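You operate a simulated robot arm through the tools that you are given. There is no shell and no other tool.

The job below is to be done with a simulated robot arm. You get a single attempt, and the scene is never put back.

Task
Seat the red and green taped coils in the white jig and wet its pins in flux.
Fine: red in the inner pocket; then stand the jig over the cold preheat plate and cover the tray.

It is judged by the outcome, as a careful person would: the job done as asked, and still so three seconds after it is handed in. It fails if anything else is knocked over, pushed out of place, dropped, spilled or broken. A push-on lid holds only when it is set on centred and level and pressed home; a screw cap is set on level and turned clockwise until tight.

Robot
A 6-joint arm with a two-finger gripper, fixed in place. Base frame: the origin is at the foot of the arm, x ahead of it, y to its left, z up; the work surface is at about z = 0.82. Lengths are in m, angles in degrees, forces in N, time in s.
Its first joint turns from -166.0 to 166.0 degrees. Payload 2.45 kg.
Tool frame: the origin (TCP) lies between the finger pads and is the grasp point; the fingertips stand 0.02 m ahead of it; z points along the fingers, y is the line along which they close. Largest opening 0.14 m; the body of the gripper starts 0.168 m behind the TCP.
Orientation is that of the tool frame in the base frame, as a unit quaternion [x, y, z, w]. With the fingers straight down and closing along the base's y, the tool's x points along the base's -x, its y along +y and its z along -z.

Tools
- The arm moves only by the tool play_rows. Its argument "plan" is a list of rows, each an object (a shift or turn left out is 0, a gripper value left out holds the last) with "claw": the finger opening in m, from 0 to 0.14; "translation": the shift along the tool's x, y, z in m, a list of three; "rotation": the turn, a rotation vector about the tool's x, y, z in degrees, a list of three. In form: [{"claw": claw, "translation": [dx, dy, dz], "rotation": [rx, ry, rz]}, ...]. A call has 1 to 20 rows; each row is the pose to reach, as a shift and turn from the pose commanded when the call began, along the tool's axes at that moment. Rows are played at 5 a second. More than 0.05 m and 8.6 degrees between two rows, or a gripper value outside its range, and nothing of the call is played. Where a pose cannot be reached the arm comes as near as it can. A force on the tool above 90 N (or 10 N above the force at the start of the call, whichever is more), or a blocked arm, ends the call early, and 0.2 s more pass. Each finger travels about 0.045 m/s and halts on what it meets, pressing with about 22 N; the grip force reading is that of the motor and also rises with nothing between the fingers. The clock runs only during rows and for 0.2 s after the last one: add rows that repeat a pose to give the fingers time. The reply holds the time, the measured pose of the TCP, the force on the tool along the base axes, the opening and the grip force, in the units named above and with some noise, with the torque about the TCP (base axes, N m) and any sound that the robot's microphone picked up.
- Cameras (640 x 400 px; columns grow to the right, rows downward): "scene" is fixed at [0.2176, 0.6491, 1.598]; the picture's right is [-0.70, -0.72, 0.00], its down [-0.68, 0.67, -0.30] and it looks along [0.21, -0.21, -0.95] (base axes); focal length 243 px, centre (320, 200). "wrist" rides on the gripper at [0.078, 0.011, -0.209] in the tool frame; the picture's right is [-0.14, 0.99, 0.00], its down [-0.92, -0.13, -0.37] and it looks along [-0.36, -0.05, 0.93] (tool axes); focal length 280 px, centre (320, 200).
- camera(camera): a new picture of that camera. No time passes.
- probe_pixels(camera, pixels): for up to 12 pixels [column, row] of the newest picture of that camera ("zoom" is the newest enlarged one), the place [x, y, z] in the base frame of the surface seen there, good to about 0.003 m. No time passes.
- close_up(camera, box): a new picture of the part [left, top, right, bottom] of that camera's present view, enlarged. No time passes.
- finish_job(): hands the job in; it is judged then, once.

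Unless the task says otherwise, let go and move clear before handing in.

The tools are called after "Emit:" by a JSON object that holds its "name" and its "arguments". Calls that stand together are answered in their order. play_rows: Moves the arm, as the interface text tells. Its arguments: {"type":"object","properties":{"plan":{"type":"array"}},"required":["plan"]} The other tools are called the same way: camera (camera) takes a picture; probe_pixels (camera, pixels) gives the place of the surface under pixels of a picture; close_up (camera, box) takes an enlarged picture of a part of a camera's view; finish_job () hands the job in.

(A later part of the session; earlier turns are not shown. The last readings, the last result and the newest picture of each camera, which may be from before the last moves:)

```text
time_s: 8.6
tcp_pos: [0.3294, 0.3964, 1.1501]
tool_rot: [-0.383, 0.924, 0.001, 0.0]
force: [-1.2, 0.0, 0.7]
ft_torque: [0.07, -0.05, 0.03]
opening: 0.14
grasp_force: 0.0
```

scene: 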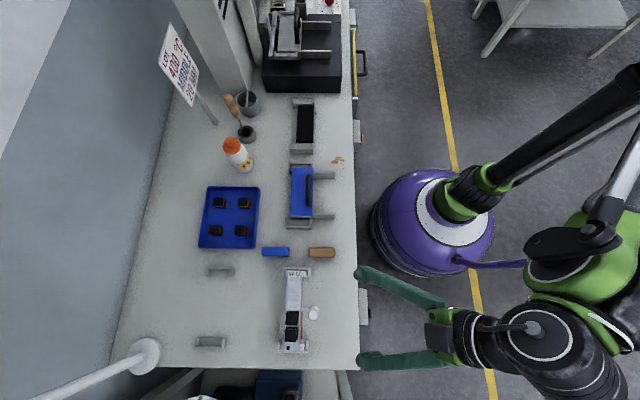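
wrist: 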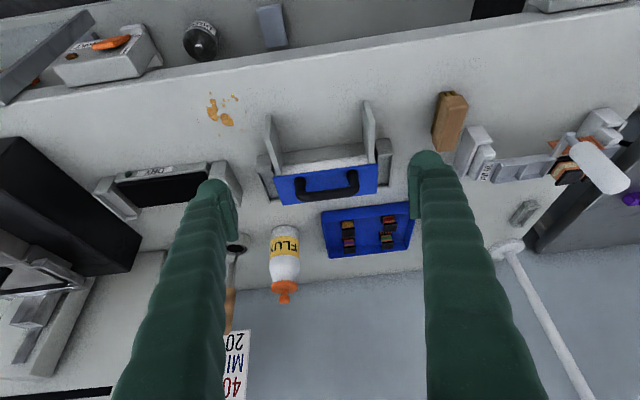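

The knob arm top reads ~0.887 and the plate ~0.8815, consistent with sliding just over the open cover. Now I'll turn the tool so the fingers close across the jig (along v) and hover over the red coil at (0.489, 0.731).

Emit:
{"name": "play_rows", "arguments": {"plan": [{"translation": [-0.0318, 0.0113, 0.0091], "rotation": [0, 0, 8.18]}, {"translation": [-0.0635, 0.0225, 0.0182], "rotation": [0, 0, 16.36]}, {"translation": [-0.0953, 0.0338, 0.0273], "rotation": [0, 0, 24.55]}, {"translation": [-0.1271, 0.045, 0.0364], "rotation": [0, 0, 32.73]}, {"translation": [-0.1588, 0.0563, 0.0455], "rotation": [0, 0, 40.91]}, {"translation": [-0.1906, 0.0675, 0.0545], "rotation": [0, 0, 49.09]}, {"translation": [-0.2223, 0.0788, 0.0636], "rotation": [0, 0, 57.27]}, {"translation": [-0.2541, 0.09, 0.0727], "rotation": [0, 0, 65.45]}, {"translation": [-0.2859, 0.1013, 0.0818], "rotation": [0, 0, 73.64]}, {"translation": [-0.3176, 0.1125, 0.0909], "rotation": [0, 0, 81.82]}, {"translation": [-0.3494, 0.1238, 0.1], "rotation": [0, 0, 90]}, {"translation": [-0.3494, 0.1238, 0.1], "rotation": [0, 0, 90]}]}}

Emit:
{"name": "camera", "arguments": {"camera": "wrist"}}

Emit:
{"name": "close_up", "arguments": {"camera": "wrist", "box": [240, 130, 400, 250]}}

```text
time_s: 11.2
tcp_pos: [0.4898, 0.7311, 1.0485]
tool_rot: [0.383, 0.924, 0.0, 0.0]
force: [-0.4, 0.4, 1.1]
ft_torque: [0.03, -0.04, -0.03]
opening: 0.1399
grasp_force: 0.1
```

```text
taken
```

wrist: 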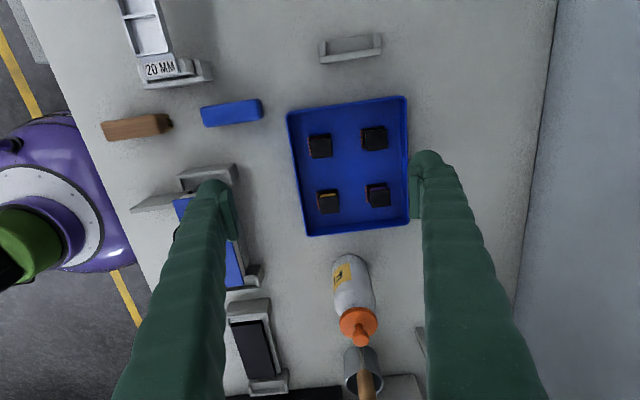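

```text
3.33 times, centred on (320, 190) of wrist
```

zoom: 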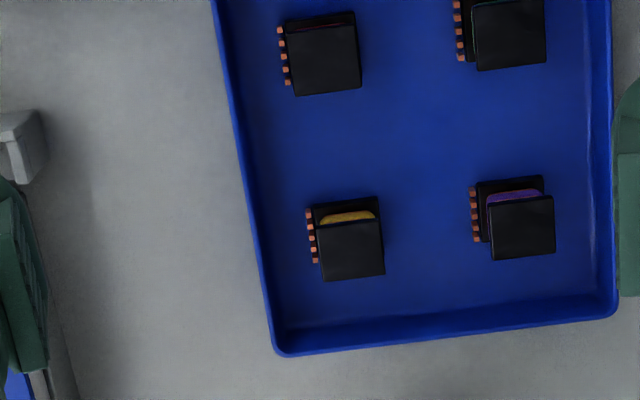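

The point under the TCP projects to about (320,148) and the red coil's top is centred at (321,147), so I'm aligned within ~2 mm and square to it. I'll narrow the fingers to 0.042 and lower to just above the coil to check.

Emit:
{"name": "play_rows", "arguments": {"plan": [{"claw": 0.042, "translation": [0, 0.001, 0.02]}, {"claw": 0.042, "translation": [0, 0.001, 0.04]}, {"claw": 0.042, "translation": [0, 0.001, 0.07]}, {"claw": 0.042, "translation": [0, 0.001, 0.1]}, {"claw": 0.042, "translation": [0, 0.001, 0.125]}, {"claw": 0.042, "translation": [0, 0.001, 0.14]}, {"claw": 0.042, "translation": [0, 0.001, 0.14]}, {"claw": 0.042, "translation": [0, 0.001, 0.14]}]}}

Emit:
{"name": "camera", "arguments": {"camera": "wrist"}}

Emit:
{"name": "close_up", "arguments": {"camera": "wrist", "box": [260, 130, 380, 220]}}

Emit:
{"name": "close_up", "arguments": {"camera": "scene", "box": [190, 170, 290, 260]}}

```text
time_s: 13.0
tcp_pos: [0.4906, 0.733, 0.9072]
tool_rot: [0.382, 0.924, 0.0, 0.0]
force: [0.1, -0.6, -0.5]
ft_torque: [-0.02, 0.01, 0.01]
opening: 0.0418
grasp_force: 0.1
```

```text
taken
```

wrist: 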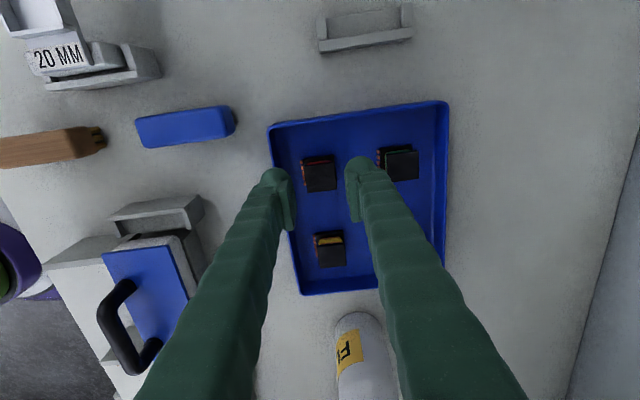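

```text
4.44 times, centred on (320, 175) of wrist
```

zoom: 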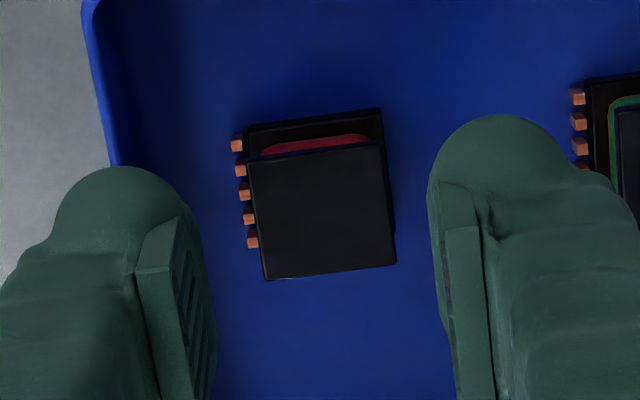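

```text
4.44 times, centred on (240, 215) of scene
```

zoom: 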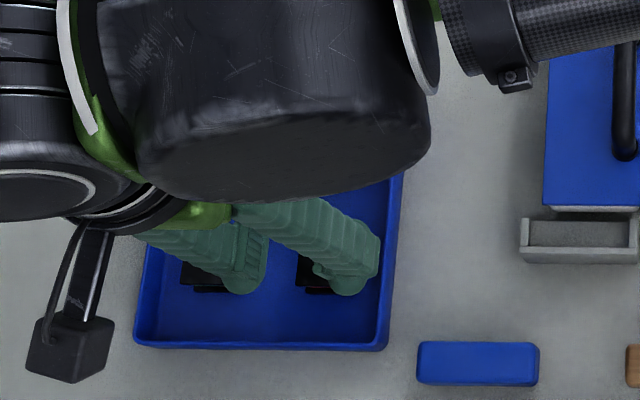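

The red coil's flange spans 0.029 and its centre sits ~1.7 mm toward -u of the TCP axis (zoom centre 322,213). I'll correct that, narrow to 0.037, descend so the tips stay above the base flange, and close.

Emit:
{"name": "play_rows", "arguments": {"plan": [{"claw": 0.037, "translation": [-0.0017, 0.0005, 0.0]}, {"claw": 0.037, "translation": [-0.0017, 0.0005, 0.015]}, {"claw": 0.037, "translation": [-0.0017, 0.0005, 0.03]}, {"claw": 0.037, "translation": [-0.0017, 0.0005, 0.043]}, {"claw": 0.037, "translation": [-0.0017, 0.0005, 0.043]}]}}

Emit:
{"name": "close_up", "arguments": {"camera": "wrist", "box": [260, 140, 380, 230]}}

```text
time_s: 14.2
tcp_pos: [0.4899, 0.7332, 0.8657]
tool_rot: [0.382, 0.924, 0.0, 0.0]
force: [-0.1, -0.1, -0.7]
ft_torque: [-0.01, 0.02, 0.03]
opening: 0.037
grasp_force: 0.0
```

```text
4.44 times, centred on (320, 185) of wrist
```

zoom: 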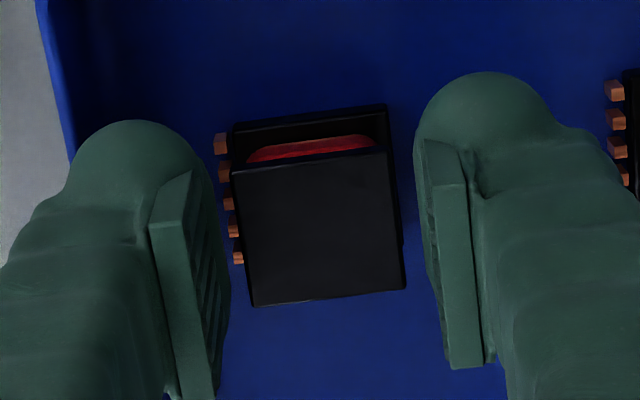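

The fingers straddle the red coil's top flange with clear gaps both sides (zoom 230 and 415). I'll close on it now.

Emit:
{"name": "play_rows", "arguments": {"plan": [{"claw": 0.02, "translation": [0, 0, 0]}, {"claw": 0.02, "translation": [0, 0, 0]}, {"claw": 0.02, "translation": [0, 0, 0]}, {"claw": 0.02, "translation": [0, 0, 0]}]}}

Emit:
{"name": "close_up", "arguments": {"camera": "wrist", "box": [260, 140, 380, 230]}}

```text
time_s: 15.2
tcp_pos: [0.4911, 0.7329, 0.8658]
tool_rot: [0.384, 0.924, 0.001, 0.0]
force: [0.1, 0.4, 0.1]
ft_torque: [-0.03, 0.0, -0.01]
opening: 0.0264
grasp_force: 22.3
```

```text
4.44 times, centred on (320, 185) of wrist
```

zoom: 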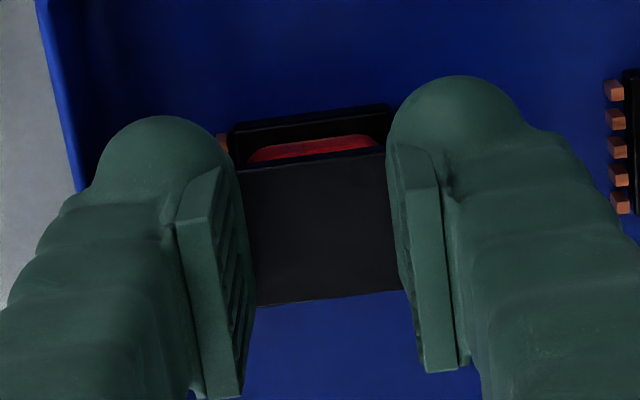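

The fingers closed on the flange at 0.0264 with 22 N. I'll lift 0.1 m and check the coil hangs level.

Emit:
{"name": "play_rows", "arguments": {"plan": [{"translation": [0, 0, -0.01]}, {"translation": [0, 0, -0.03]}, {"translation": [0, 0, -0.06]}, {"translation": [0, 0, -0.1]}, {"translation": [0, 0, -0.1]}]}}

Emit:
{"name": "camera", "arguments": {"camera": "wrist"}}

Emit:
{"name": "close_up", "arguments": {"camera": "wrist", "box": [260, 140, 380, 230]}}

```text
time_s: 16.4
tcp_pos: [0.4907, 0.7318, 0.9674]
tool_rot: [0.383, 0.924, 0.001, 0.001]
force: [1.0, 0.6, -0.3]
ft_torque: [0.0, 0.0, -0.01]
opening: 0.0268
grasp_force: 21.7
```

```text
taken
```

wrist: 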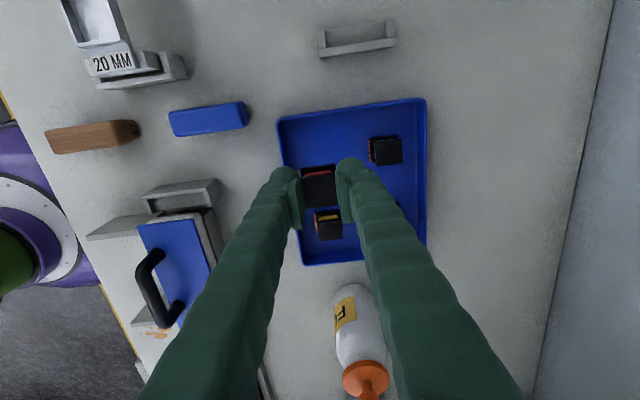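

```text
4.44 times, centred on (320, 185) of wrist
```

zoom: 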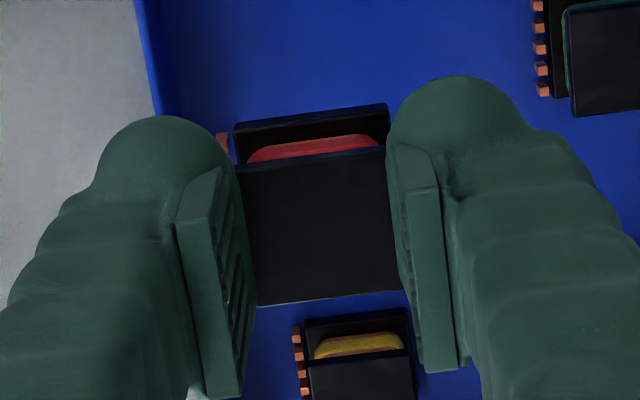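

The red coil is held level and clear of the tray. Before moving over, I'll measure both empty pockets' walls from the scene camera.

Emit:
{"name": "close_up", "arguments": {"camera": "scene", "box": [274, 276, 318, 314]}}

Emit:
{"name": "probe_pixels", "arguments": {"camera": "zoom", "pixels": [[300, 60], [370, 60], [290, 215], [370, 215], [290, 370], [355, 370], [240, 300], [384, 300], [246, 140], [390, 140], [310, 140], [310, 300]]}}

```text
10.53 times, centred on (296, 295) of scene
```

zoom: 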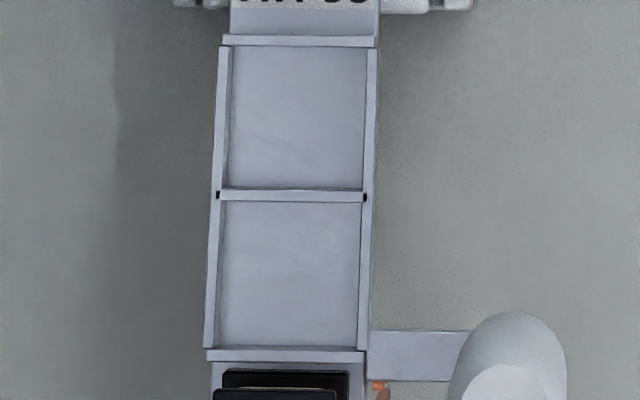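

```text
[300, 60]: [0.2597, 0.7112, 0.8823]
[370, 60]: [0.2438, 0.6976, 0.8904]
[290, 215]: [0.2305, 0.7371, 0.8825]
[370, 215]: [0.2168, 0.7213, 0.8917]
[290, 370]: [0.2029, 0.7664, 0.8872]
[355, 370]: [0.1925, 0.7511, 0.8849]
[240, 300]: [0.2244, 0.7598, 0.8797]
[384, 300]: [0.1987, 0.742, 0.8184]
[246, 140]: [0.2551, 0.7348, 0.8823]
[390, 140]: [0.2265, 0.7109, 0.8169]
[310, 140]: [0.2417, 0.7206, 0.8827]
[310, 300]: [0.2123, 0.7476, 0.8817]
```

Using the calibrated scene view, the inner pocket centre comes out near (0.2215, 0.7456) with inner size about 0.035 × 0.036. I'll look at the held coil from the scene camera to see its pins and base.

Emit:
{"name": "camera", "arguments": {"camera": "scene"}}

Emit:
{"name": "close_up", "arguments": {"camera": "scene", "box": [215, 205, 275, 245]}}

Emit:
{"name": "close_up", "arguments": {"camera": "wrist", "box": [296, 155, 346, 205]}}

```text
taken
```

scene: 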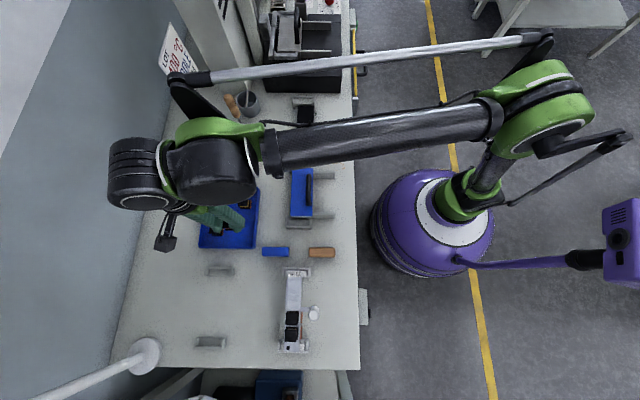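

```text
10.00 times, centred on (245, 225) of scene
```

zoom: 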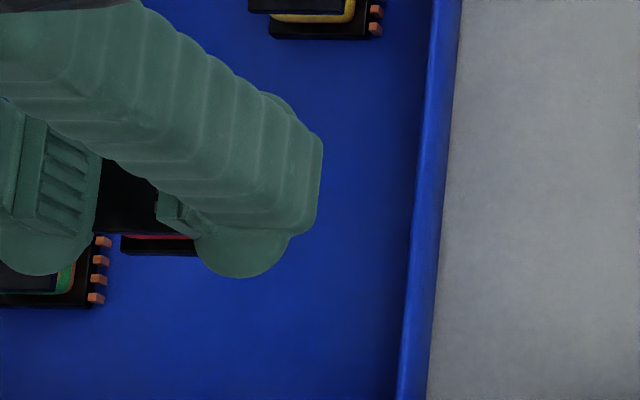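

```text
8.00 times, centred on (321, 180) of wrist
```

zoom: 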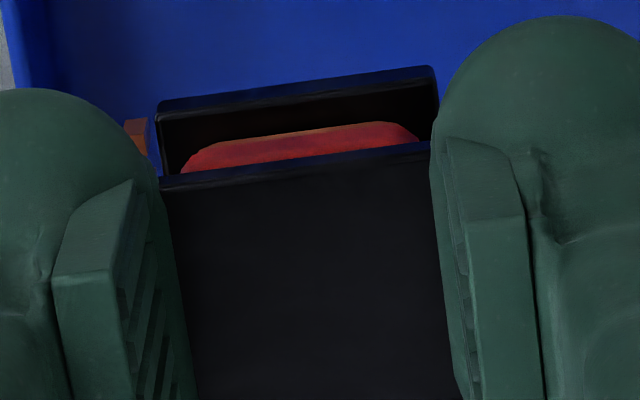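

The grip is solid; the base is about 0.029 with pins adding ~3 mm on the +v side, so it should fit the pocket with about 2 mm to spare. I'll lift and carry it to hover over the inner pocket.

Emit:
{"name": "play_rows", "arguments": {"plan": [{"translation": [0, 0, -0.03]}, {"translation": [0, 0, -0.06]}, {"translation": [0.0333, -0.0302, -0.06]}, {"translation": [0.0665, -0.0604, -0.06]}, {"translation": [0.0998, -0.0906, -0.06]}, {"translation": [0.133, -0.1207, -0.06]}, {"translation": [0.1663, -0.1509, -0.06]}, {"translation": [0.1995, -0.1811, -0.06]}, {"translation": [0.1995, -0.1811, -0.06]}, {"translation": [0.1995, -0.1811, -0.06]}]}}

Emit:
{"name": "camera", "arguments": {"camera": "wrist"}}

Emit:
{"name": "close_up", "arguments": {"camera": "wrist", "box": [240, 120, 400, 240]}}

Emit:
{"name": "close_up", "arguments": {"camera": "scene", "box": [250, 250, 350, 350]}}

```text
time_s: 18.6
tcp_pos: [0.2218, 0.7477, 1.024]
tool_rot: [0.383, 0.924, 0.001, 0.0]
force: [-0.1, -2.5, -1.2]
ft_torque: [0.56, -0.05, 0.16]
opening: 0.0266
grasp_force: 22.0
```

```text
taken
```

wrist: 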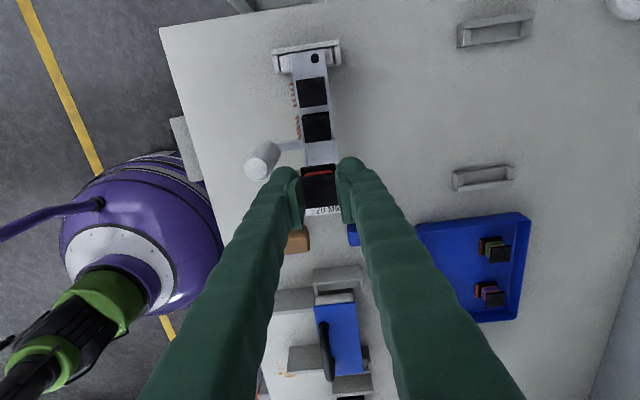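

```text
3.33 times, centred on (320, 180) of wrist
```

zoom: 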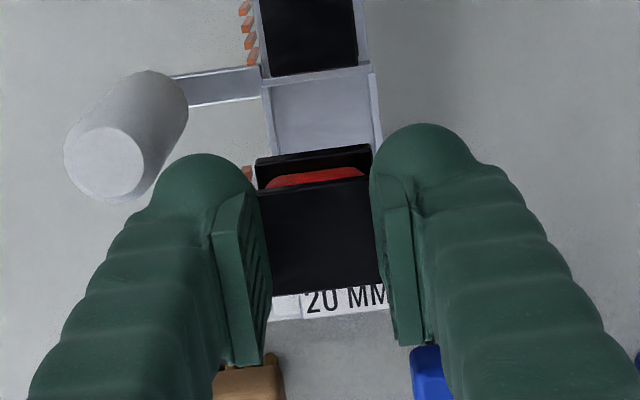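

```text
4.00 times, centred on (300, 300) of scene
```

zoom: 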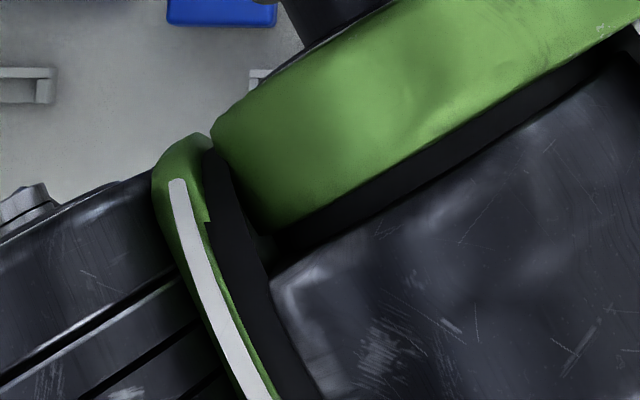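

I'm hovering over the inner pocket; its far wall (zoom 320,79) works out 16.5 mm ahead of the TCP and the lateral centre ~2 mm to the right. I'll shift 1.5 mm and come down to ~2 cm above for a finer look.

Emit:
{"name": "play_rows", "arguments": {"plan": [{"translation": [0, 0.0015, 0.02]}, {"translation": [0, 0.0015, 0.04]}, {"translation": [0, 0.0015, 0.06]}, {"translation": [0, 0.0015, 0.07]}, {"translation": [0, 0.0015, 0.07]}, {"translation": [0, 0.0015, 0.07]}]}}

Emit:
{"name": "camera", "arguments": {"camera": "wrist"}}

Emit:
{"name": "close_up", "arguments": {"camera": "wrist", "box": [280, 130, 360, 200]}}

Emit:
{"name": "close_up", "arguments": {"camera": "wrist", "box": [220, 100, 400, 220]}}

```text
time_s: 20.0
tcp_pos: [0.2228, 0.7467, 0.9552]
tool_rot: [0.383, 0.924, 0.001, 0.001]
force: [0.2, 0.5, -0.1]
ft_torque: [-0.01, -0.06, -0.01]
opening: 0.0267
grasp_force: 22.1
```

```text
taken
```

wrist: 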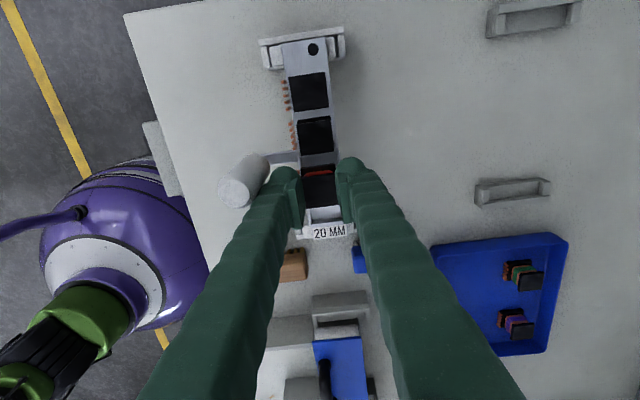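

```text
5.71 times, centred on (320, 165) of wrist
```

zoom: 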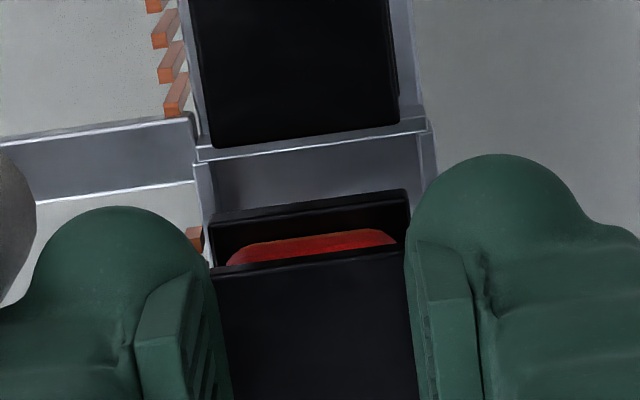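

```text
3.33 times, centred on (310, 160) of wrist
```

zoom: 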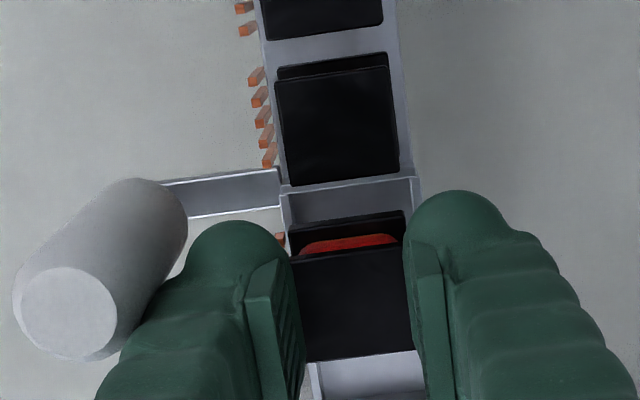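

At ~2 cm above, the coil looks nearly centred over the pocket (walls at zoom x≈213 and 417, base 212–408). I'll probe wall and base edges in this zoom to refine the offset.

Emit:
{"name": "close_up", "arguments": {"camera": "wrist", "box": [290, 135, 350, 175]}}

Emit:
{"name": "probe_pixels", "arguments": {"camera": "zoom", "pixels": [[135, 290], [140, 320], [150, 350], [492, 200], [497, 230], [502, 260], [160, 355], [470, 300], [200, 345], [440, 312], [300, 230], [320, 260]]}}

```text
10.00 times, centred on (320, 155) of wrist
```

zoom: 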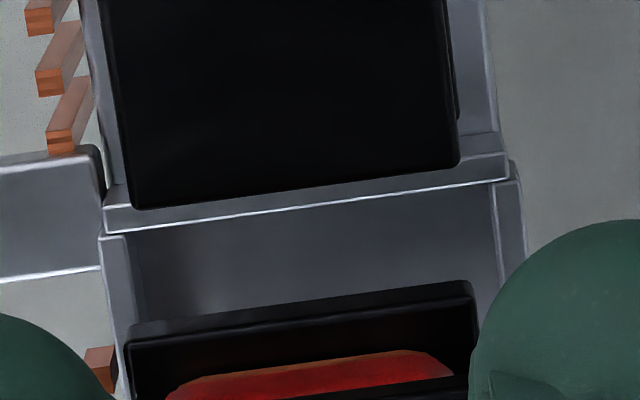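

```text
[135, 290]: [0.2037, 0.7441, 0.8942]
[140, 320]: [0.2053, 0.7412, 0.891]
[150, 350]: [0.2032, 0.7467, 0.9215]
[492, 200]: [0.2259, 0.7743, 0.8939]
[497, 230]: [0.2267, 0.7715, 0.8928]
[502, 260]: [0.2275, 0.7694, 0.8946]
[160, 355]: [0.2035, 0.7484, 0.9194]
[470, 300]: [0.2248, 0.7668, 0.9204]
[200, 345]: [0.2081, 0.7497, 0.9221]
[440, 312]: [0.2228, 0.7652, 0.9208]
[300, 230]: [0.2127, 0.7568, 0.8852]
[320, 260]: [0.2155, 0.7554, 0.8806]
```

The probes put the pocket centre at V≈-0.688 and the coil (base plus pins) at V≈-0.684, so I need about 3 mm more toward +tool y; along the jig it is fine. I'll shift and lower to ~3 mm above the walls.

Emit:
{"name": "play_rows", "arguments": {"plan": [{"translation": [0, 0.003, 0.0]}, {"translation": [0, 0.003, 0.008]}, {"translation": [0, 0.003, 0.014]}, {"translation": [0, 0.003, 0.017]}, {"translation": [0, 0.003, 0.017]}]}}

Emit:
{"name": "close_up", "arguments": {"camera": "wrist", "box": [290, 135, 350, 175]}}

Emit:
{"name": "close_up", "arguments": {"camera": "wrist", "box": [290, 190, 350, 230]}}

Emit:
{"name": "close_up", "arguments": {"camera": "wrist", "box": [220, 110, 400, 230]}}

```text
time_s: 21.2
tcp_pos: [0.2262, 0.7489, 0.9394]
tool_rot: [0.382, 0.924, 0.001, 0.001]
force: [0.9, -0.7, -0.5]
ft_torque: [-0.01, 0.03, -0.01]
opening: 0.0267
grasp_force: 21.6
```

```text
10.00 times, centred on (320, 155) of wrist
```

zoom: 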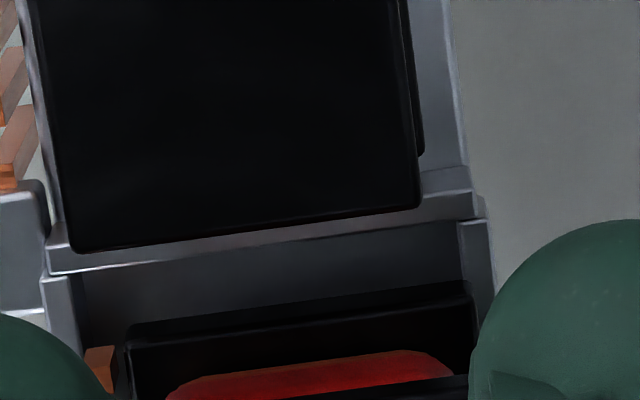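

```text
10.00 times, centred on (320, 210) of wrist
```

zoom: 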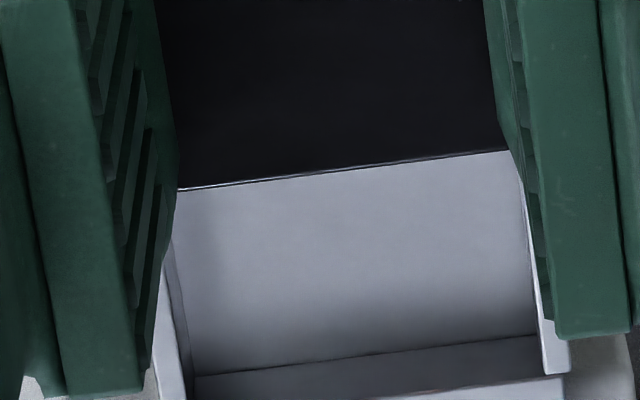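

```text
3.33 times, centred on (310, 170) of wrist
```

zoom: 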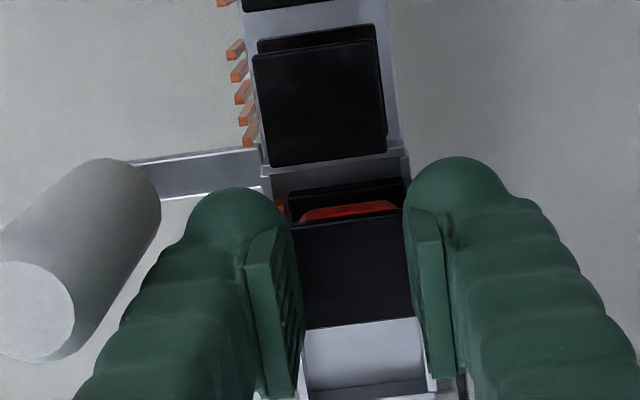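

Now the coil's total width (85–478 in zoom) is nearly the pocket's width, and I estimate it must go back ~0.9 mm toward -y. I'll zoom tighter on both sides to read gaps and rotation precisely.

Emit:
{"name": "close_up", "arguments": {"camera": "wrist", "box": [292, 158, 316, 174]}}

Emit:
{"name": "close_up", "arguments": {"camera": "wrist", "box": [322, 152, 346, 168]}}

```text
16.00 times, centred on (304, 166) of wrist
```

zoom: 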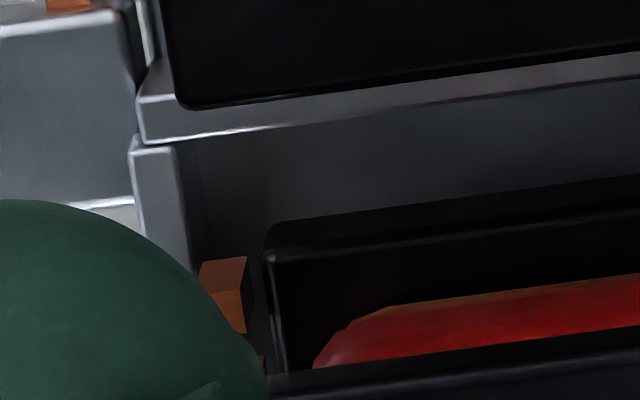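

```text
16.00 times, centred on (334, 160) of wrist
```

zoom: 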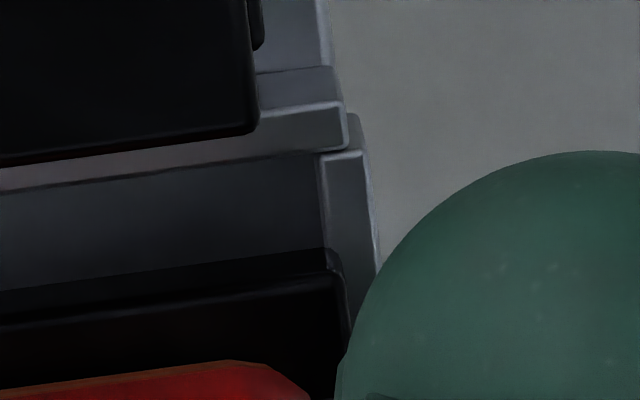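

The fine zooms show ~0.2 mm gap on the right wall, ~1.4 mm on the pin side, no meaningful rotation, and ~2 mm along the jig. I'll shift 0.6 mm toward -y and lower 7 mm in small steps while watching force.

Emit:
{"name": "play_rows", "arguments": {"plan": [{"translation": [0, -0.0006, 0.0]}, {"translation": [0, -0.0006, 0.002]}, {"translation": [0, -0.0006, 0.004]}, {"translation": [0, -0.0006, 0.006]}, {"translation": [0, -0.0006, 0.0075]}, {"translation": [0, -0.0006, 0.0075]}]}}

Emit:
{"name": "close_up", "arguments": {"camera": "wrist", "box": [292, 150, 348, 185]}}

```text
time_s: 22.6
tcp_pos: [0.2261, 0.7478, 0.9311]
tool_rot: [0.383, 0.924, 0.001, 0.0]
force: [1.0, -0.3, -1.4]
ft_torque: [0.02, -0.02, -0.01]
opening: 0.0266
grasp_force: 22.1
```

```text
11.43 times, centred on (320, 168) of wrist
```

zoom: 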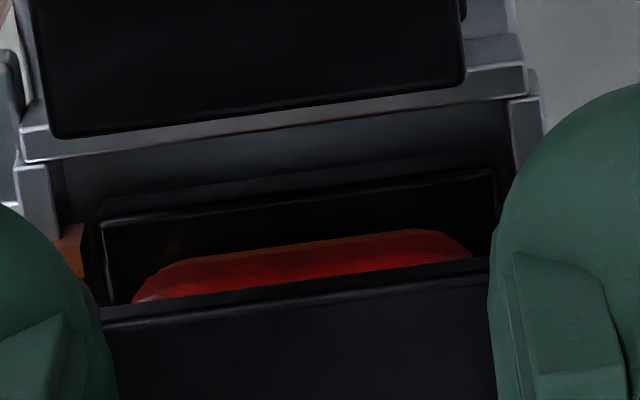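

No contact force yet and the base has started into the pocket; the right gap is now ~1.6 mm and the pin side ~0.4 mm. I'll shift back 0.5 mm and lower further.

Emit:
{"name": "play_rows", "arguments": {"plan": [{"translation": [0, 0.0005, 0.0]}, {"translation": [0, 0.0005, 0.002]}, {"translation": [0, 0.0005, 0.004]}, {"translation": [0, 0.0005, 0.005]}, {"translation": [0, 0.0005, 0.005]}]}}

Emit:
{"name": "close_up", "arguments": {"camera": "wrist", "box": [292, 150, 348, 185]}}

```text
time_s: 23.8
tcp_pos: [0.2248, 0.7479, 0.9261]
tool_rot: [0.384, 0.923, 0.001, 0.0]
force: [1.1, 0.3, -1.1]
ft_torque: [0.02, 0.01, 0.01]
opening: 0.0268
grasp_force: 22.3
```

```text
11.43 times, centred on (320, 168) of wrist
```

zoom: 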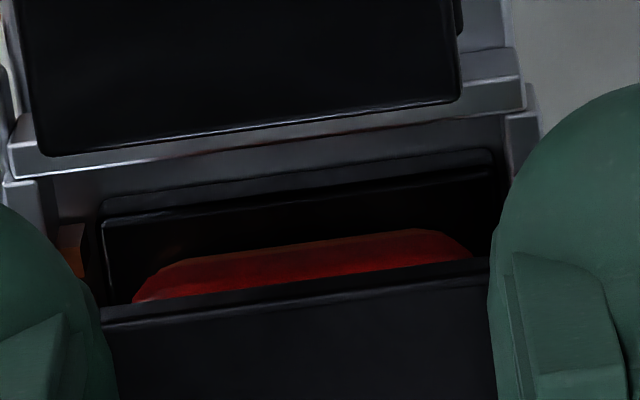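

It's sliding in without resistance. I'll continue in 1 mm steps until the floor pushes back.

Emit:
{"name": "play_rows", "arguments": {"plan": [{"translation": [0, 0, 0.001]}, {"translation": [0, 0, 0.001]}]}}

Emit:
{"name": "play_rows", "arguments": {"plan": [{"translation": [0, 0, 0.001]}, {"translation": [0, 0, 0.001]}]}}

```text
time_s: 24.4
tcp_pos: [0.224, 0.748, 0.9256]
tool_rot: [0.382, 0.924, 0.001, 0.0]
force: [-0.5, 3.3, 14.8]
ft_torque: [0.04, 0.01, -0.03]
opening: 0.0265
grasp_force: 21.8
```

```text
time_s: 25.0
tcp_pos: [0.2251, 0.7469, 0.923]
tool_rot: [0.383, 0.924, 0.0, 0.001]
force: [1.0, 1.6, 16.1]
ft_torque: [0.05, -0.02, 0.02]
opening: 0.0267
grasp_force: 21.9
```

The vertical force rose to ~16 N, so the coil is on the floor (or something). I'll check its height against the loaded coils before releasing.

Emit:
{"name": "close_up", "arguments": {"camera": "wrist", "box": [280, 130, 360, 230]}}

Emit:
{"name": "probe_pixels", "arguments": {"camera": "zoom", "pixels": [[310, 30], [330, 60], [310, 230], [330, 250], [290, 210], [350, 200], [300, 90], [330, 100]]}}

Emit:
{"name": "close_up", "arguments": {"camera": "wrist", "box": [292, 150, 348, 185]}}

```text
4.00 times, centred on (320, 180) of wrist
```

zoom: 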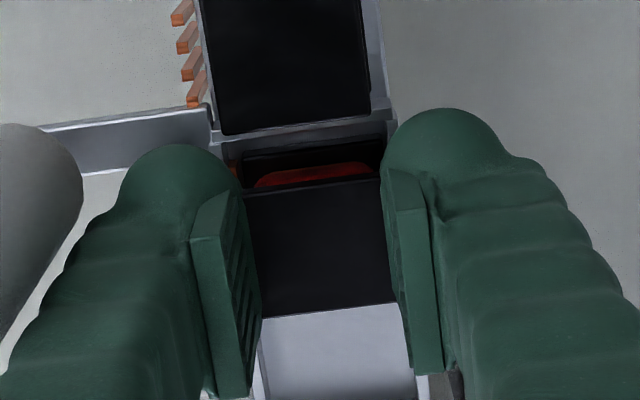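

```text
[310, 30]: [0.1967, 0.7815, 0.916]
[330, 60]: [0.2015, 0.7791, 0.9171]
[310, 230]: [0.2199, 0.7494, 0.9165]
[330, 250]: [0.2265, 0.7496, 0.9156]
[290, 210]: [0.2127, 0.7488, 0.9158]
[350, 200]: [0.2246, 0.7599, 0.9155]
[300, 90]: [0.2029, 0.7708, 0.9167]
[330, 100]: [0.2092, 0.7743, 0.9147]
```

```text
11.43 times, centred on (320, 168) of wrist
```

zoom: 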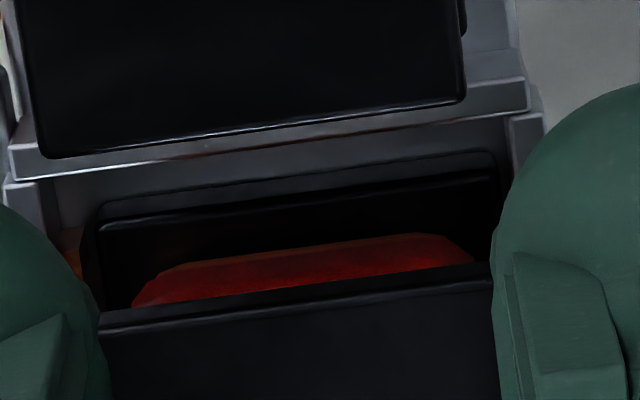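

Red's top (0.916) matches the loaded coils' (0.916), so it is fully seated. I'll ease off 1 mm, open just a few millimetres (the knob is close to the left finger), then rise straight up.

Emit:
{"name": "play_rows", "arguments": {"plan": [{"claw": 0.02, "translation": [0, 0, -0.001]}, {"claw": 0.034, "translation": [0, 0, -0.001]}, {"claw": 0.034, "translation": [0, 0, -0.001]}, {"claw": 0.034, "translation": [0, 0, -0.001]}]}}

Emit:
{"name": "close_up", "arguments": {"camera": "wrist", "box": [280, 130, 360, 230]}}

```text
time_s: 26.0
tcp_pos: [0.2248, 0.7485, 0.9249]
tool_rot: [0.382, 0.924, 0.001, 0.001]
force: [0.1, -0.5, -0.5]
ft_torque: [0.03, -0.01, 0.01]
opening: 0.0341
grasp_force: 0.2
```

```text
4.00 times, centred on (320, 180) of wrist
```

zoom: 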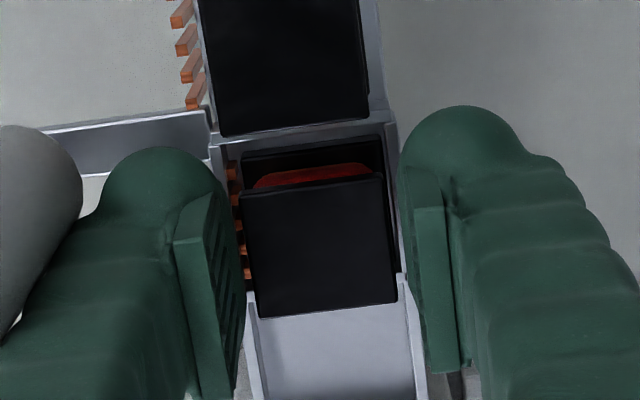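

Red stays put in the inner pocket with its pins inside the wall. I'll rise clear, then travel to hover over the green coil near (0.545, 0.788).

Emit:
{"name": "play_rows", "arguments": {"plan": [{"translation": [0, 0, -0.02]}, {"translation": [0, 0, -0.06]}, {"translation": [0, 0, -0.11]}, {"claw": 0.042, "translation": [-0.0283, 0.0364, -0.11]}, {"translation": [-0.0567, 0.0728, -0.11]}, {"translation": [-0.085, 0.1092, -0.11]}, {"translation": [-0.1133, 0.1457, -0.11]}, {"translation": [-0.1416, 0.1821, -0.11]}, {"translation": [-0.17, 0.2185, -0.11]}, {"translation": [-0.1983, 0.2549, -0.11]}, {"translation": [-0.1983, 0.2549, -0.07]}, {"translation": [-0.1983, 0.2549, -0.03]}, {"translation": [-0.1983, 0.2549, -0.03]}]}}

Emit:
{"name": "camera", "arguments": {"camera": "wrist"}}

Emit:
{"name": "close_up", "arguments": {"camera": "wrist", "box": [250, 120, 390, 220]}}

Emit:
{"name": "close_up", "arguments": {"camera": "scene", "box": [266, 260, 326, 360]}}

```text
time_s: 26.7
tcp_pos: [0.2261, 0.7459, 0.9996]
tool_rot: [0.38, 0.925, -0.006, 0.003]
force: [-2.0, -7.9, -38.2]
ft_torque: [-1.6, -2.25, 0.5]
opening: 0.0341
grasp_force: 0.1
stopped in row 3: the force on the tool passed its limit at 240 N (the readings are from after the stop); the commanded pose is now the measured one
```

```text
taken
```

wrist: 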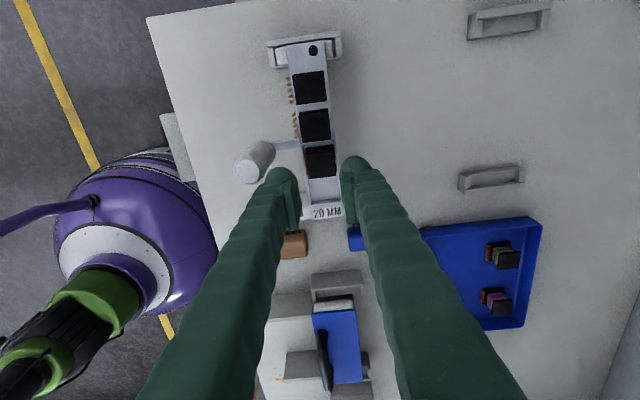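

```text
4.00 times, centred on (320, 170) of wrist
```

zoom: 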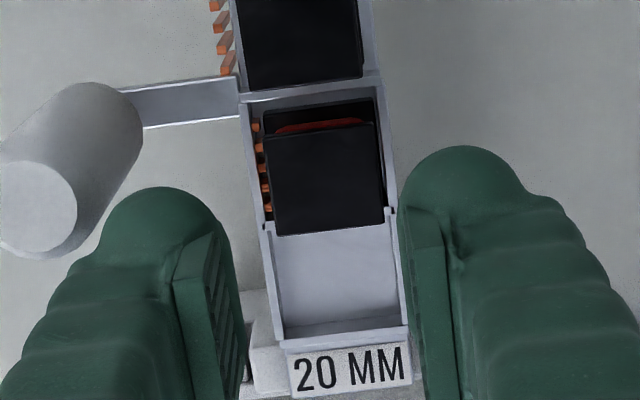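

```text
4.00 times, centred on (296, 310) of scene
```

zoom: 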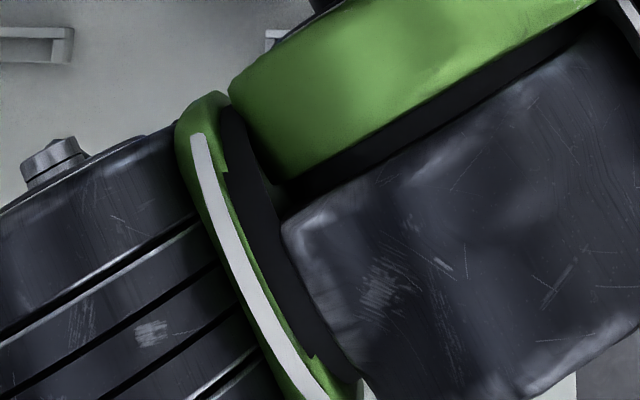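

The call stopped with a 240 N spike while rising at z≈1.0, and the wrist view shows red still seated at (320,160) and the jig in place. I don't know what was hit, so I'll hold still and read the force, and look at the scene.

Emit:
{"name": "play_rows", "arguments": {"plan": [{"translation": [0, 0, 0]}]}}

Emit:
{"name": "camera", "arguments": {"camera": "scene"}}

Emit:
{"name": "close_up", "arguments": {"camera": "wrist", "box": [200, 0, 440, 150]}}

```text
time_s: 27.1
tcp_pos: [0.2257, 0.7465, 0.9996]
tool_rot: [0.38, 0.925, -0.005, 0.004]
force: [-3.7, -19.3, -57.5]
ft_torque: [-0.69, -3.64, 1.26]
opening: 0.0338
grasp_force: 0.0
```

```text
taken
```

scene: 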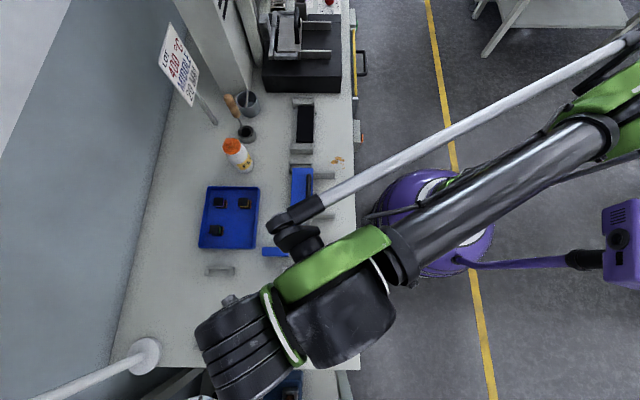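

```text
2.67 times, centred on (320, 75) of wrist
```

zoom: 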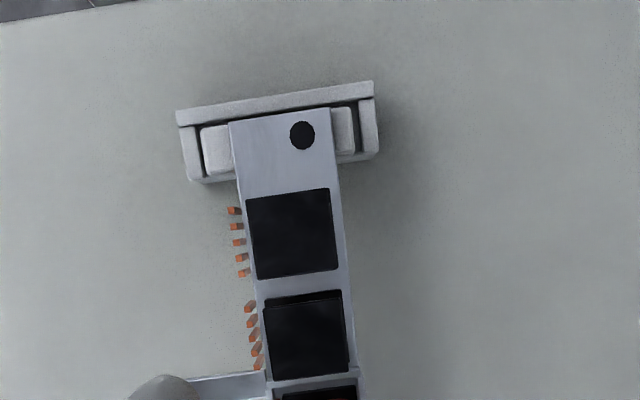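

A steady ~60 N down-force remains, and its torque locates the contact near (0.17, 0.82, 1.18) — about where the wrist camera is. There's a white shape at the scene's bottom edge (~203,397) that could be an overhead lamp; I'll probe it.

Emit:
{"name": "close_up", "arguments": {"camera": "scene", "box": [160, 350, 300, 400]}}

Emit:
{"name": "probe_pixels", "arguments": {"camera": "scene", "pixels": [[203, 398], [195, 398], [210, 398], [60, 390], [40, 397], [263, 387], [240, 385], [230, 330]]}}

```text
4.57 times, centred on (230, 375) of scene
```

zoom: 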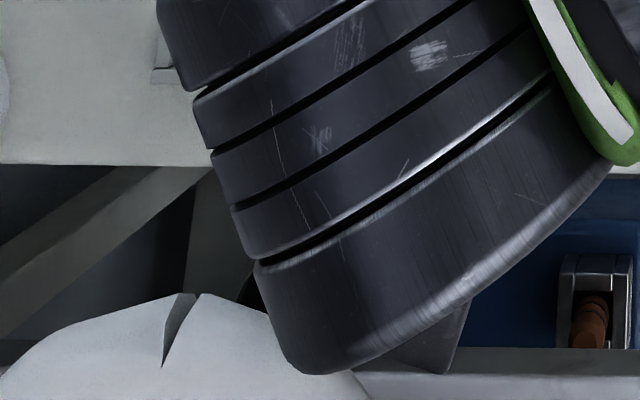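

```text
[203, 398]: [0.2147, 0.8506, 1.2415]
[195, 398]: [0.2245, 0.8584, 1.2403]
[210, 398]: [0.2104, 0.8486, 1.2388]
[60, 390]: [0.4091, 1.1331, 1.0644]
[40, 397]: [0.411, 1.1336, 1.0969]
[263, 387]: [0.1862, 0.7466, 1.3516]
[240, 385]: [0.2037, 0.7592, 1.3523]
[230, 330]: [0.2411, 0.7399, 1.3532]
```

It's an overhead lamp head at (0.21, 0.85, 1.24): the wrist camera came up under it. I'll back straight down gently to release contact, then look at the lamp.

Emit:
{"name": "play_rows", "arguments": {"plan": [{"translation": [0, 0, 0.005]}, {"translation": [0, 0, 0.015]}, {"translation": [0, 0, 0.03]}, {"translation": [0, 0, 0.04]}, {"translation": [0, 0, 0.04]}]}}

Emit:
{"name": "camera", "arguments": {"camera": "scene"}}

Emit:
{"name": "close_up", "arguments": {"camera": "scene", "box": [160, 350, 300, 400]}}

Emit:
{"name": "probe_pixels", "arguments": {"camera": "scene", "pixels": [[203, 398], [195, 398], [210, 398], [60, 390], [90, 380], [145, 350]]}}

```text
time_s: 28.3
tcp_pos: [0.2263, 0.7457, 0.9614]
tool_rot: [0.381, 0.925, -0.005, 0.004]
force: [-0.6, 0.6, 0.7]
ft_torque: [-0.01, -0.01, -0.04]
opening: 0.0338
grasp_force: 0.0
```

```text
taken
```

scene: 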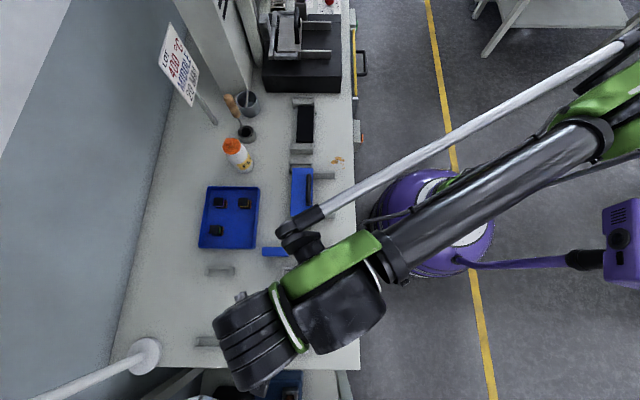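

```text
4.57 times, centred on (230, 375) of scene
```

zoom: 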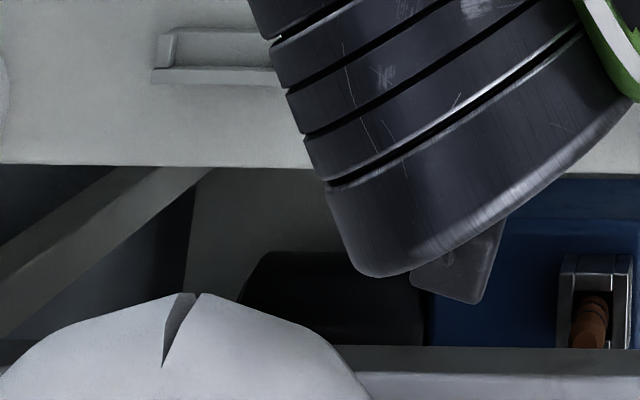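

```text
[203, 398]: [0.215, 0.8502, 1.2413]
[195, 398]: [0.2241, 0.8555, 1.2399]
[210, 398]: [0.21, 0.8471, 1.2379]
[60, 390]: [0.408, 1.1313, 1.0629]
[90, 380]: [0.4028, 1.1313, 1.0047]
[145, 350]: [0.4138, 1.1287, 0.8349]
```

The contact is gone and the lamp head hasn't moved (same probe readings during and after). The enlarged view extends past the picture's edge, so I'll use it to see the lamp's full extent.

Emit:
{"name": "close_up", "arguments": {"camera": "scene", "box": [40, 380, 400, 400]}}

Emit:
{"name": "probe_pixels", "arguments": {"camera": "zoom", "pixels": [[260, 230], [290, 240], [310, 250], [330, 270], [240, 240], [220, 260], [260, 290], [300, 300], [340, 310], [200, 300], [260, 340], [330, 340]]}}

```text
1.78 times, centred on (220, 390) of scene
```

zoom: 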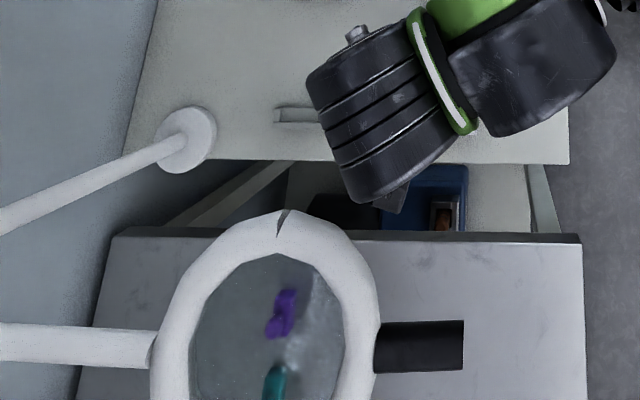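

```text
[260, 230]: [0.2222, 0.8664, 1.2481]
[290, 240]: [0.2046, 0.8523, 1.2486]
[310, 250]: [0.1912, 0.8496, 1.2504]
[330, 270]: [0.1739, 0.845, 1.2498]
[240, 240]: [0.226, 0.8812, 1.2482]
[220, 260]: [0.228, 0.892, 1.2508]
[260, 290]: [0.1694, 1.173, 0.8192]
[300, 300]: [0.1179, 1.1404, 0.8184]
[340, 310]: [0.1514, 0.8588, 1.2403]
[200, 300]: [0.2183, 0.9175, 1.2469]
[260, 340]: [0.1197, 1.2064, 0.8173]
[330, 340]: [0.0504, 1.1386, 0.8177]
```

The obstacle is a ring magnifier lamp at z≈1.25 centred near (0.17, 0.90); it hasn't shifted. I'll correct the small tool tilt from the stop, leave along -u at low height (z≈0.96), then go over to the green coil.

Emit:
{"name": "play_rows", "arguments": {"plan": [{"translation": [-0.04, 0, 0], "rotation": [-0.35, 0.64, 0.28]}, {"translation": [-0.08, 0, 0], "rotation": [-0.35, 0.64, 0.28]}, {"claw": 0.042, "translation": [-0.12, 0, 0], "rotation": [-0.35, 0.64, 0.28]}, {"translation": [-0.145, 0.04, 0], "rotation": [-0.35, 0.64, 0.28]}, {"translation": [-0.157, 0.085, 0], "rotation": [-0.35, 0.64, 0.28]}, {"translation": [-0.169, 0.13, 0], "rotation": [-0.35, 0.64, 0.28]}, {"translation": [-0.181, 0.175, 0], "rotation": [-0.35, 0.64, 0.28]}, {"translation": [-0.19, 0.22, 0], "rotation": [-0.35, 0.64, 0.28]}, {"translation": [-0.1954, 0.2553, 0], "rotation": [-0.35, 0.64, 0.28]}, {"translation": [-0.1954, 0.2553, 0], "rotation": [-0.35, 0.64, 0.28]}]}}

Emit:
{"name": "camera", "arguments": {"camera": "wrist"}}

Emit:
{"name": "close_up", "arguments": {"camera": "wrist", "box": [250, 120, 390, 220]}}

Emit:
{"name": "close_up", "arguments": {"camera": "scene", "box": [266, 260, 326, 360]}}

```text
time_s: 30.5
tcp_pos: [0.5427, 0.7902, 0.9648]
tool_rot: [0.383, 0.924, 0.001, 0.001]
force: [0.8, 0.1, -0.7]
ft_torque: [0.03, -0.01, 0.0]
opening: 0.0421
grasp_force: 0.1
```

```text
taken
```

wrist: 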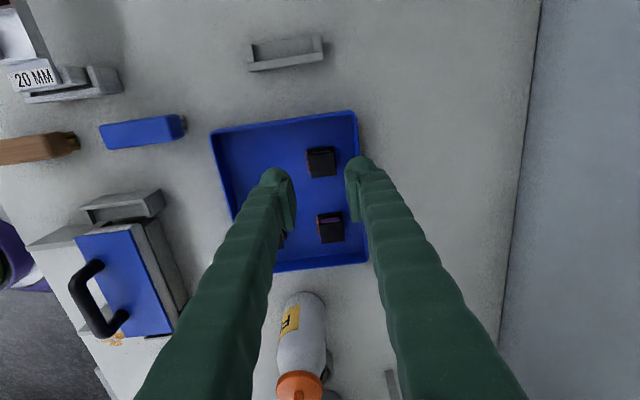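

```text
4.00 times, centred on (320, 170) of wrist
```

zoom: 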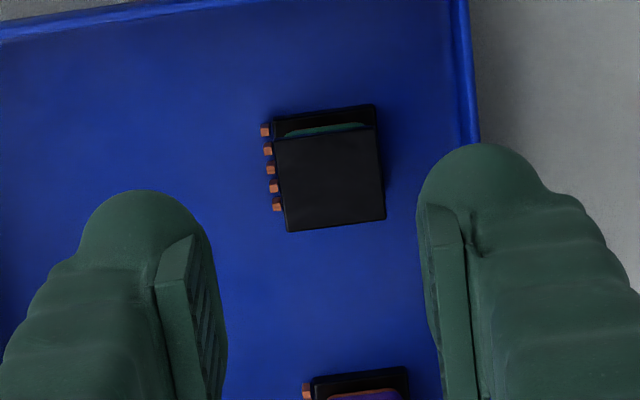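

```text
4.00 times, centred on (296, 310) of scene
```

zoom: 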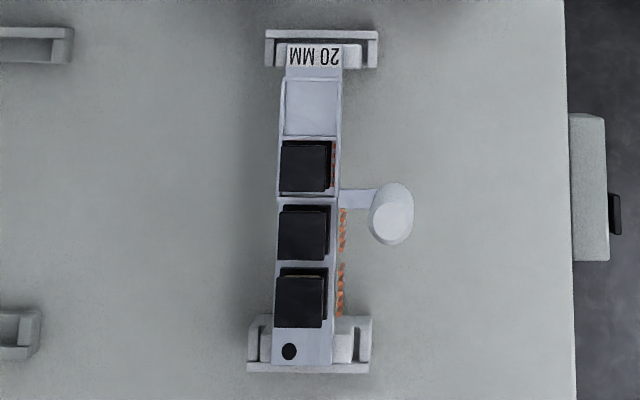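

The scene zoom confirms red sits in the inner pocket and the jig is undisturbed. The green coil is ~3 mm off the TCP axis (native 322.5,164.5), so I'll correct and lower to just above it.

Emit:
{"name": "play_rows", "arguments": {"plan": [{"claw": 0.04, "translation": [-0.0033, 0.0025, 0.0]}, {"claw": 0.037, "translation": [-0.0033, 0.0025, 0.025]}, {"claw": 0.037, "translation": [-0.0033, 0.0025, 0.05]}, {"claw": 0.037, "translation": [-0.0033, 0.0025, 0.07]}, {"claw": 0.037, "translation": [-0.0033, 0.0025, 0.075]}, {"claw": 0.037, "translation": [-0.0033, 0.0025, 0.075]}]}}

Emit:
{"name": "close_up", "arguments": {"camera": "wrist", "box": [260, 140, 380, 230]}}

```text
time_s: 31.9
tcp_pos: [0.5485, 0.7893, 0.8869]
tool_rot: [0.383, 0.924, 0.001, 0.0]
force: [0.7, 0.0, -0.1]
ft_torque: [-0.02, 0.01, -0.02]
opening: 0.037
grasp_force: 0.1
```

```text
4.44 times, centred on (320, 185) of wrist
```

zoom: 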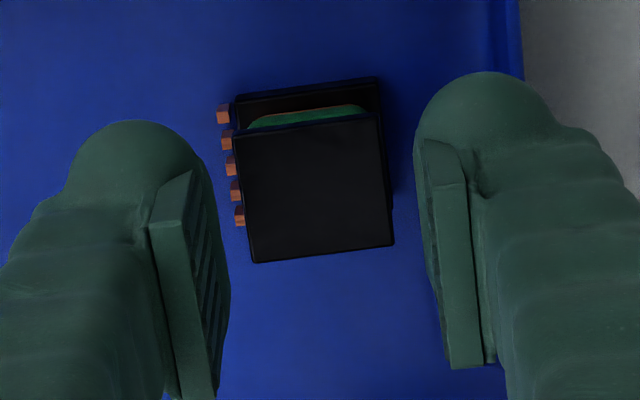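

Green is aligned along u and ~1 mm off in y (flange centre zoom 315,189). I'll correct, descend to z≈0.867 and close.

Emit:
{"name": "play_rows", "arguments": {"plan": [{"claw": 0.037, "translation": [0, -0.0008, 0.01]}, {"claw": 0.037, "translation": [0, -0.0008, 0.0205]}, {"claw": 0.037, "translation": [0, -0.0008, 0.0205]}, {"claw": 0.02, "translation": [0, -0.0008, 0.0205]}, {"claw": 0.02, "translation": [0, -0.0008, 0.0205]}, {"claw": 0.02, "translation": [0, -0.0008, 0.0205]}, {"claw": 0.02, "translation": [0, -0.0008, 0.0205]}]}}

Emit:
{"name": "close_up", "arguments": {"camera": "wrist", "box": [260, 140, 380, 230]}}

```text
time_s: 33.5
tcp_pos: [0.5472, 0.7884, 0.8724]
tool_rot: [0.382, 0.924, 0.003, 0.0]
force: [2.5, 3.3, 48.5]
ft_torque: [0.48, -0.48, 0.01]
opening: 0.02
grasp_force: 0.3
stopped in row 7: the force on the tool passed its limit at 92 N (the readings are from after the stop); the commanded pose is now the measured one
```

```text
4.44 times, centred on (320, 185) of wrist
```

zoom: 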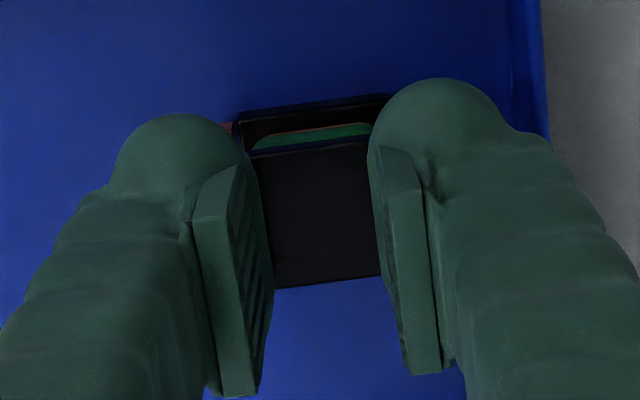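

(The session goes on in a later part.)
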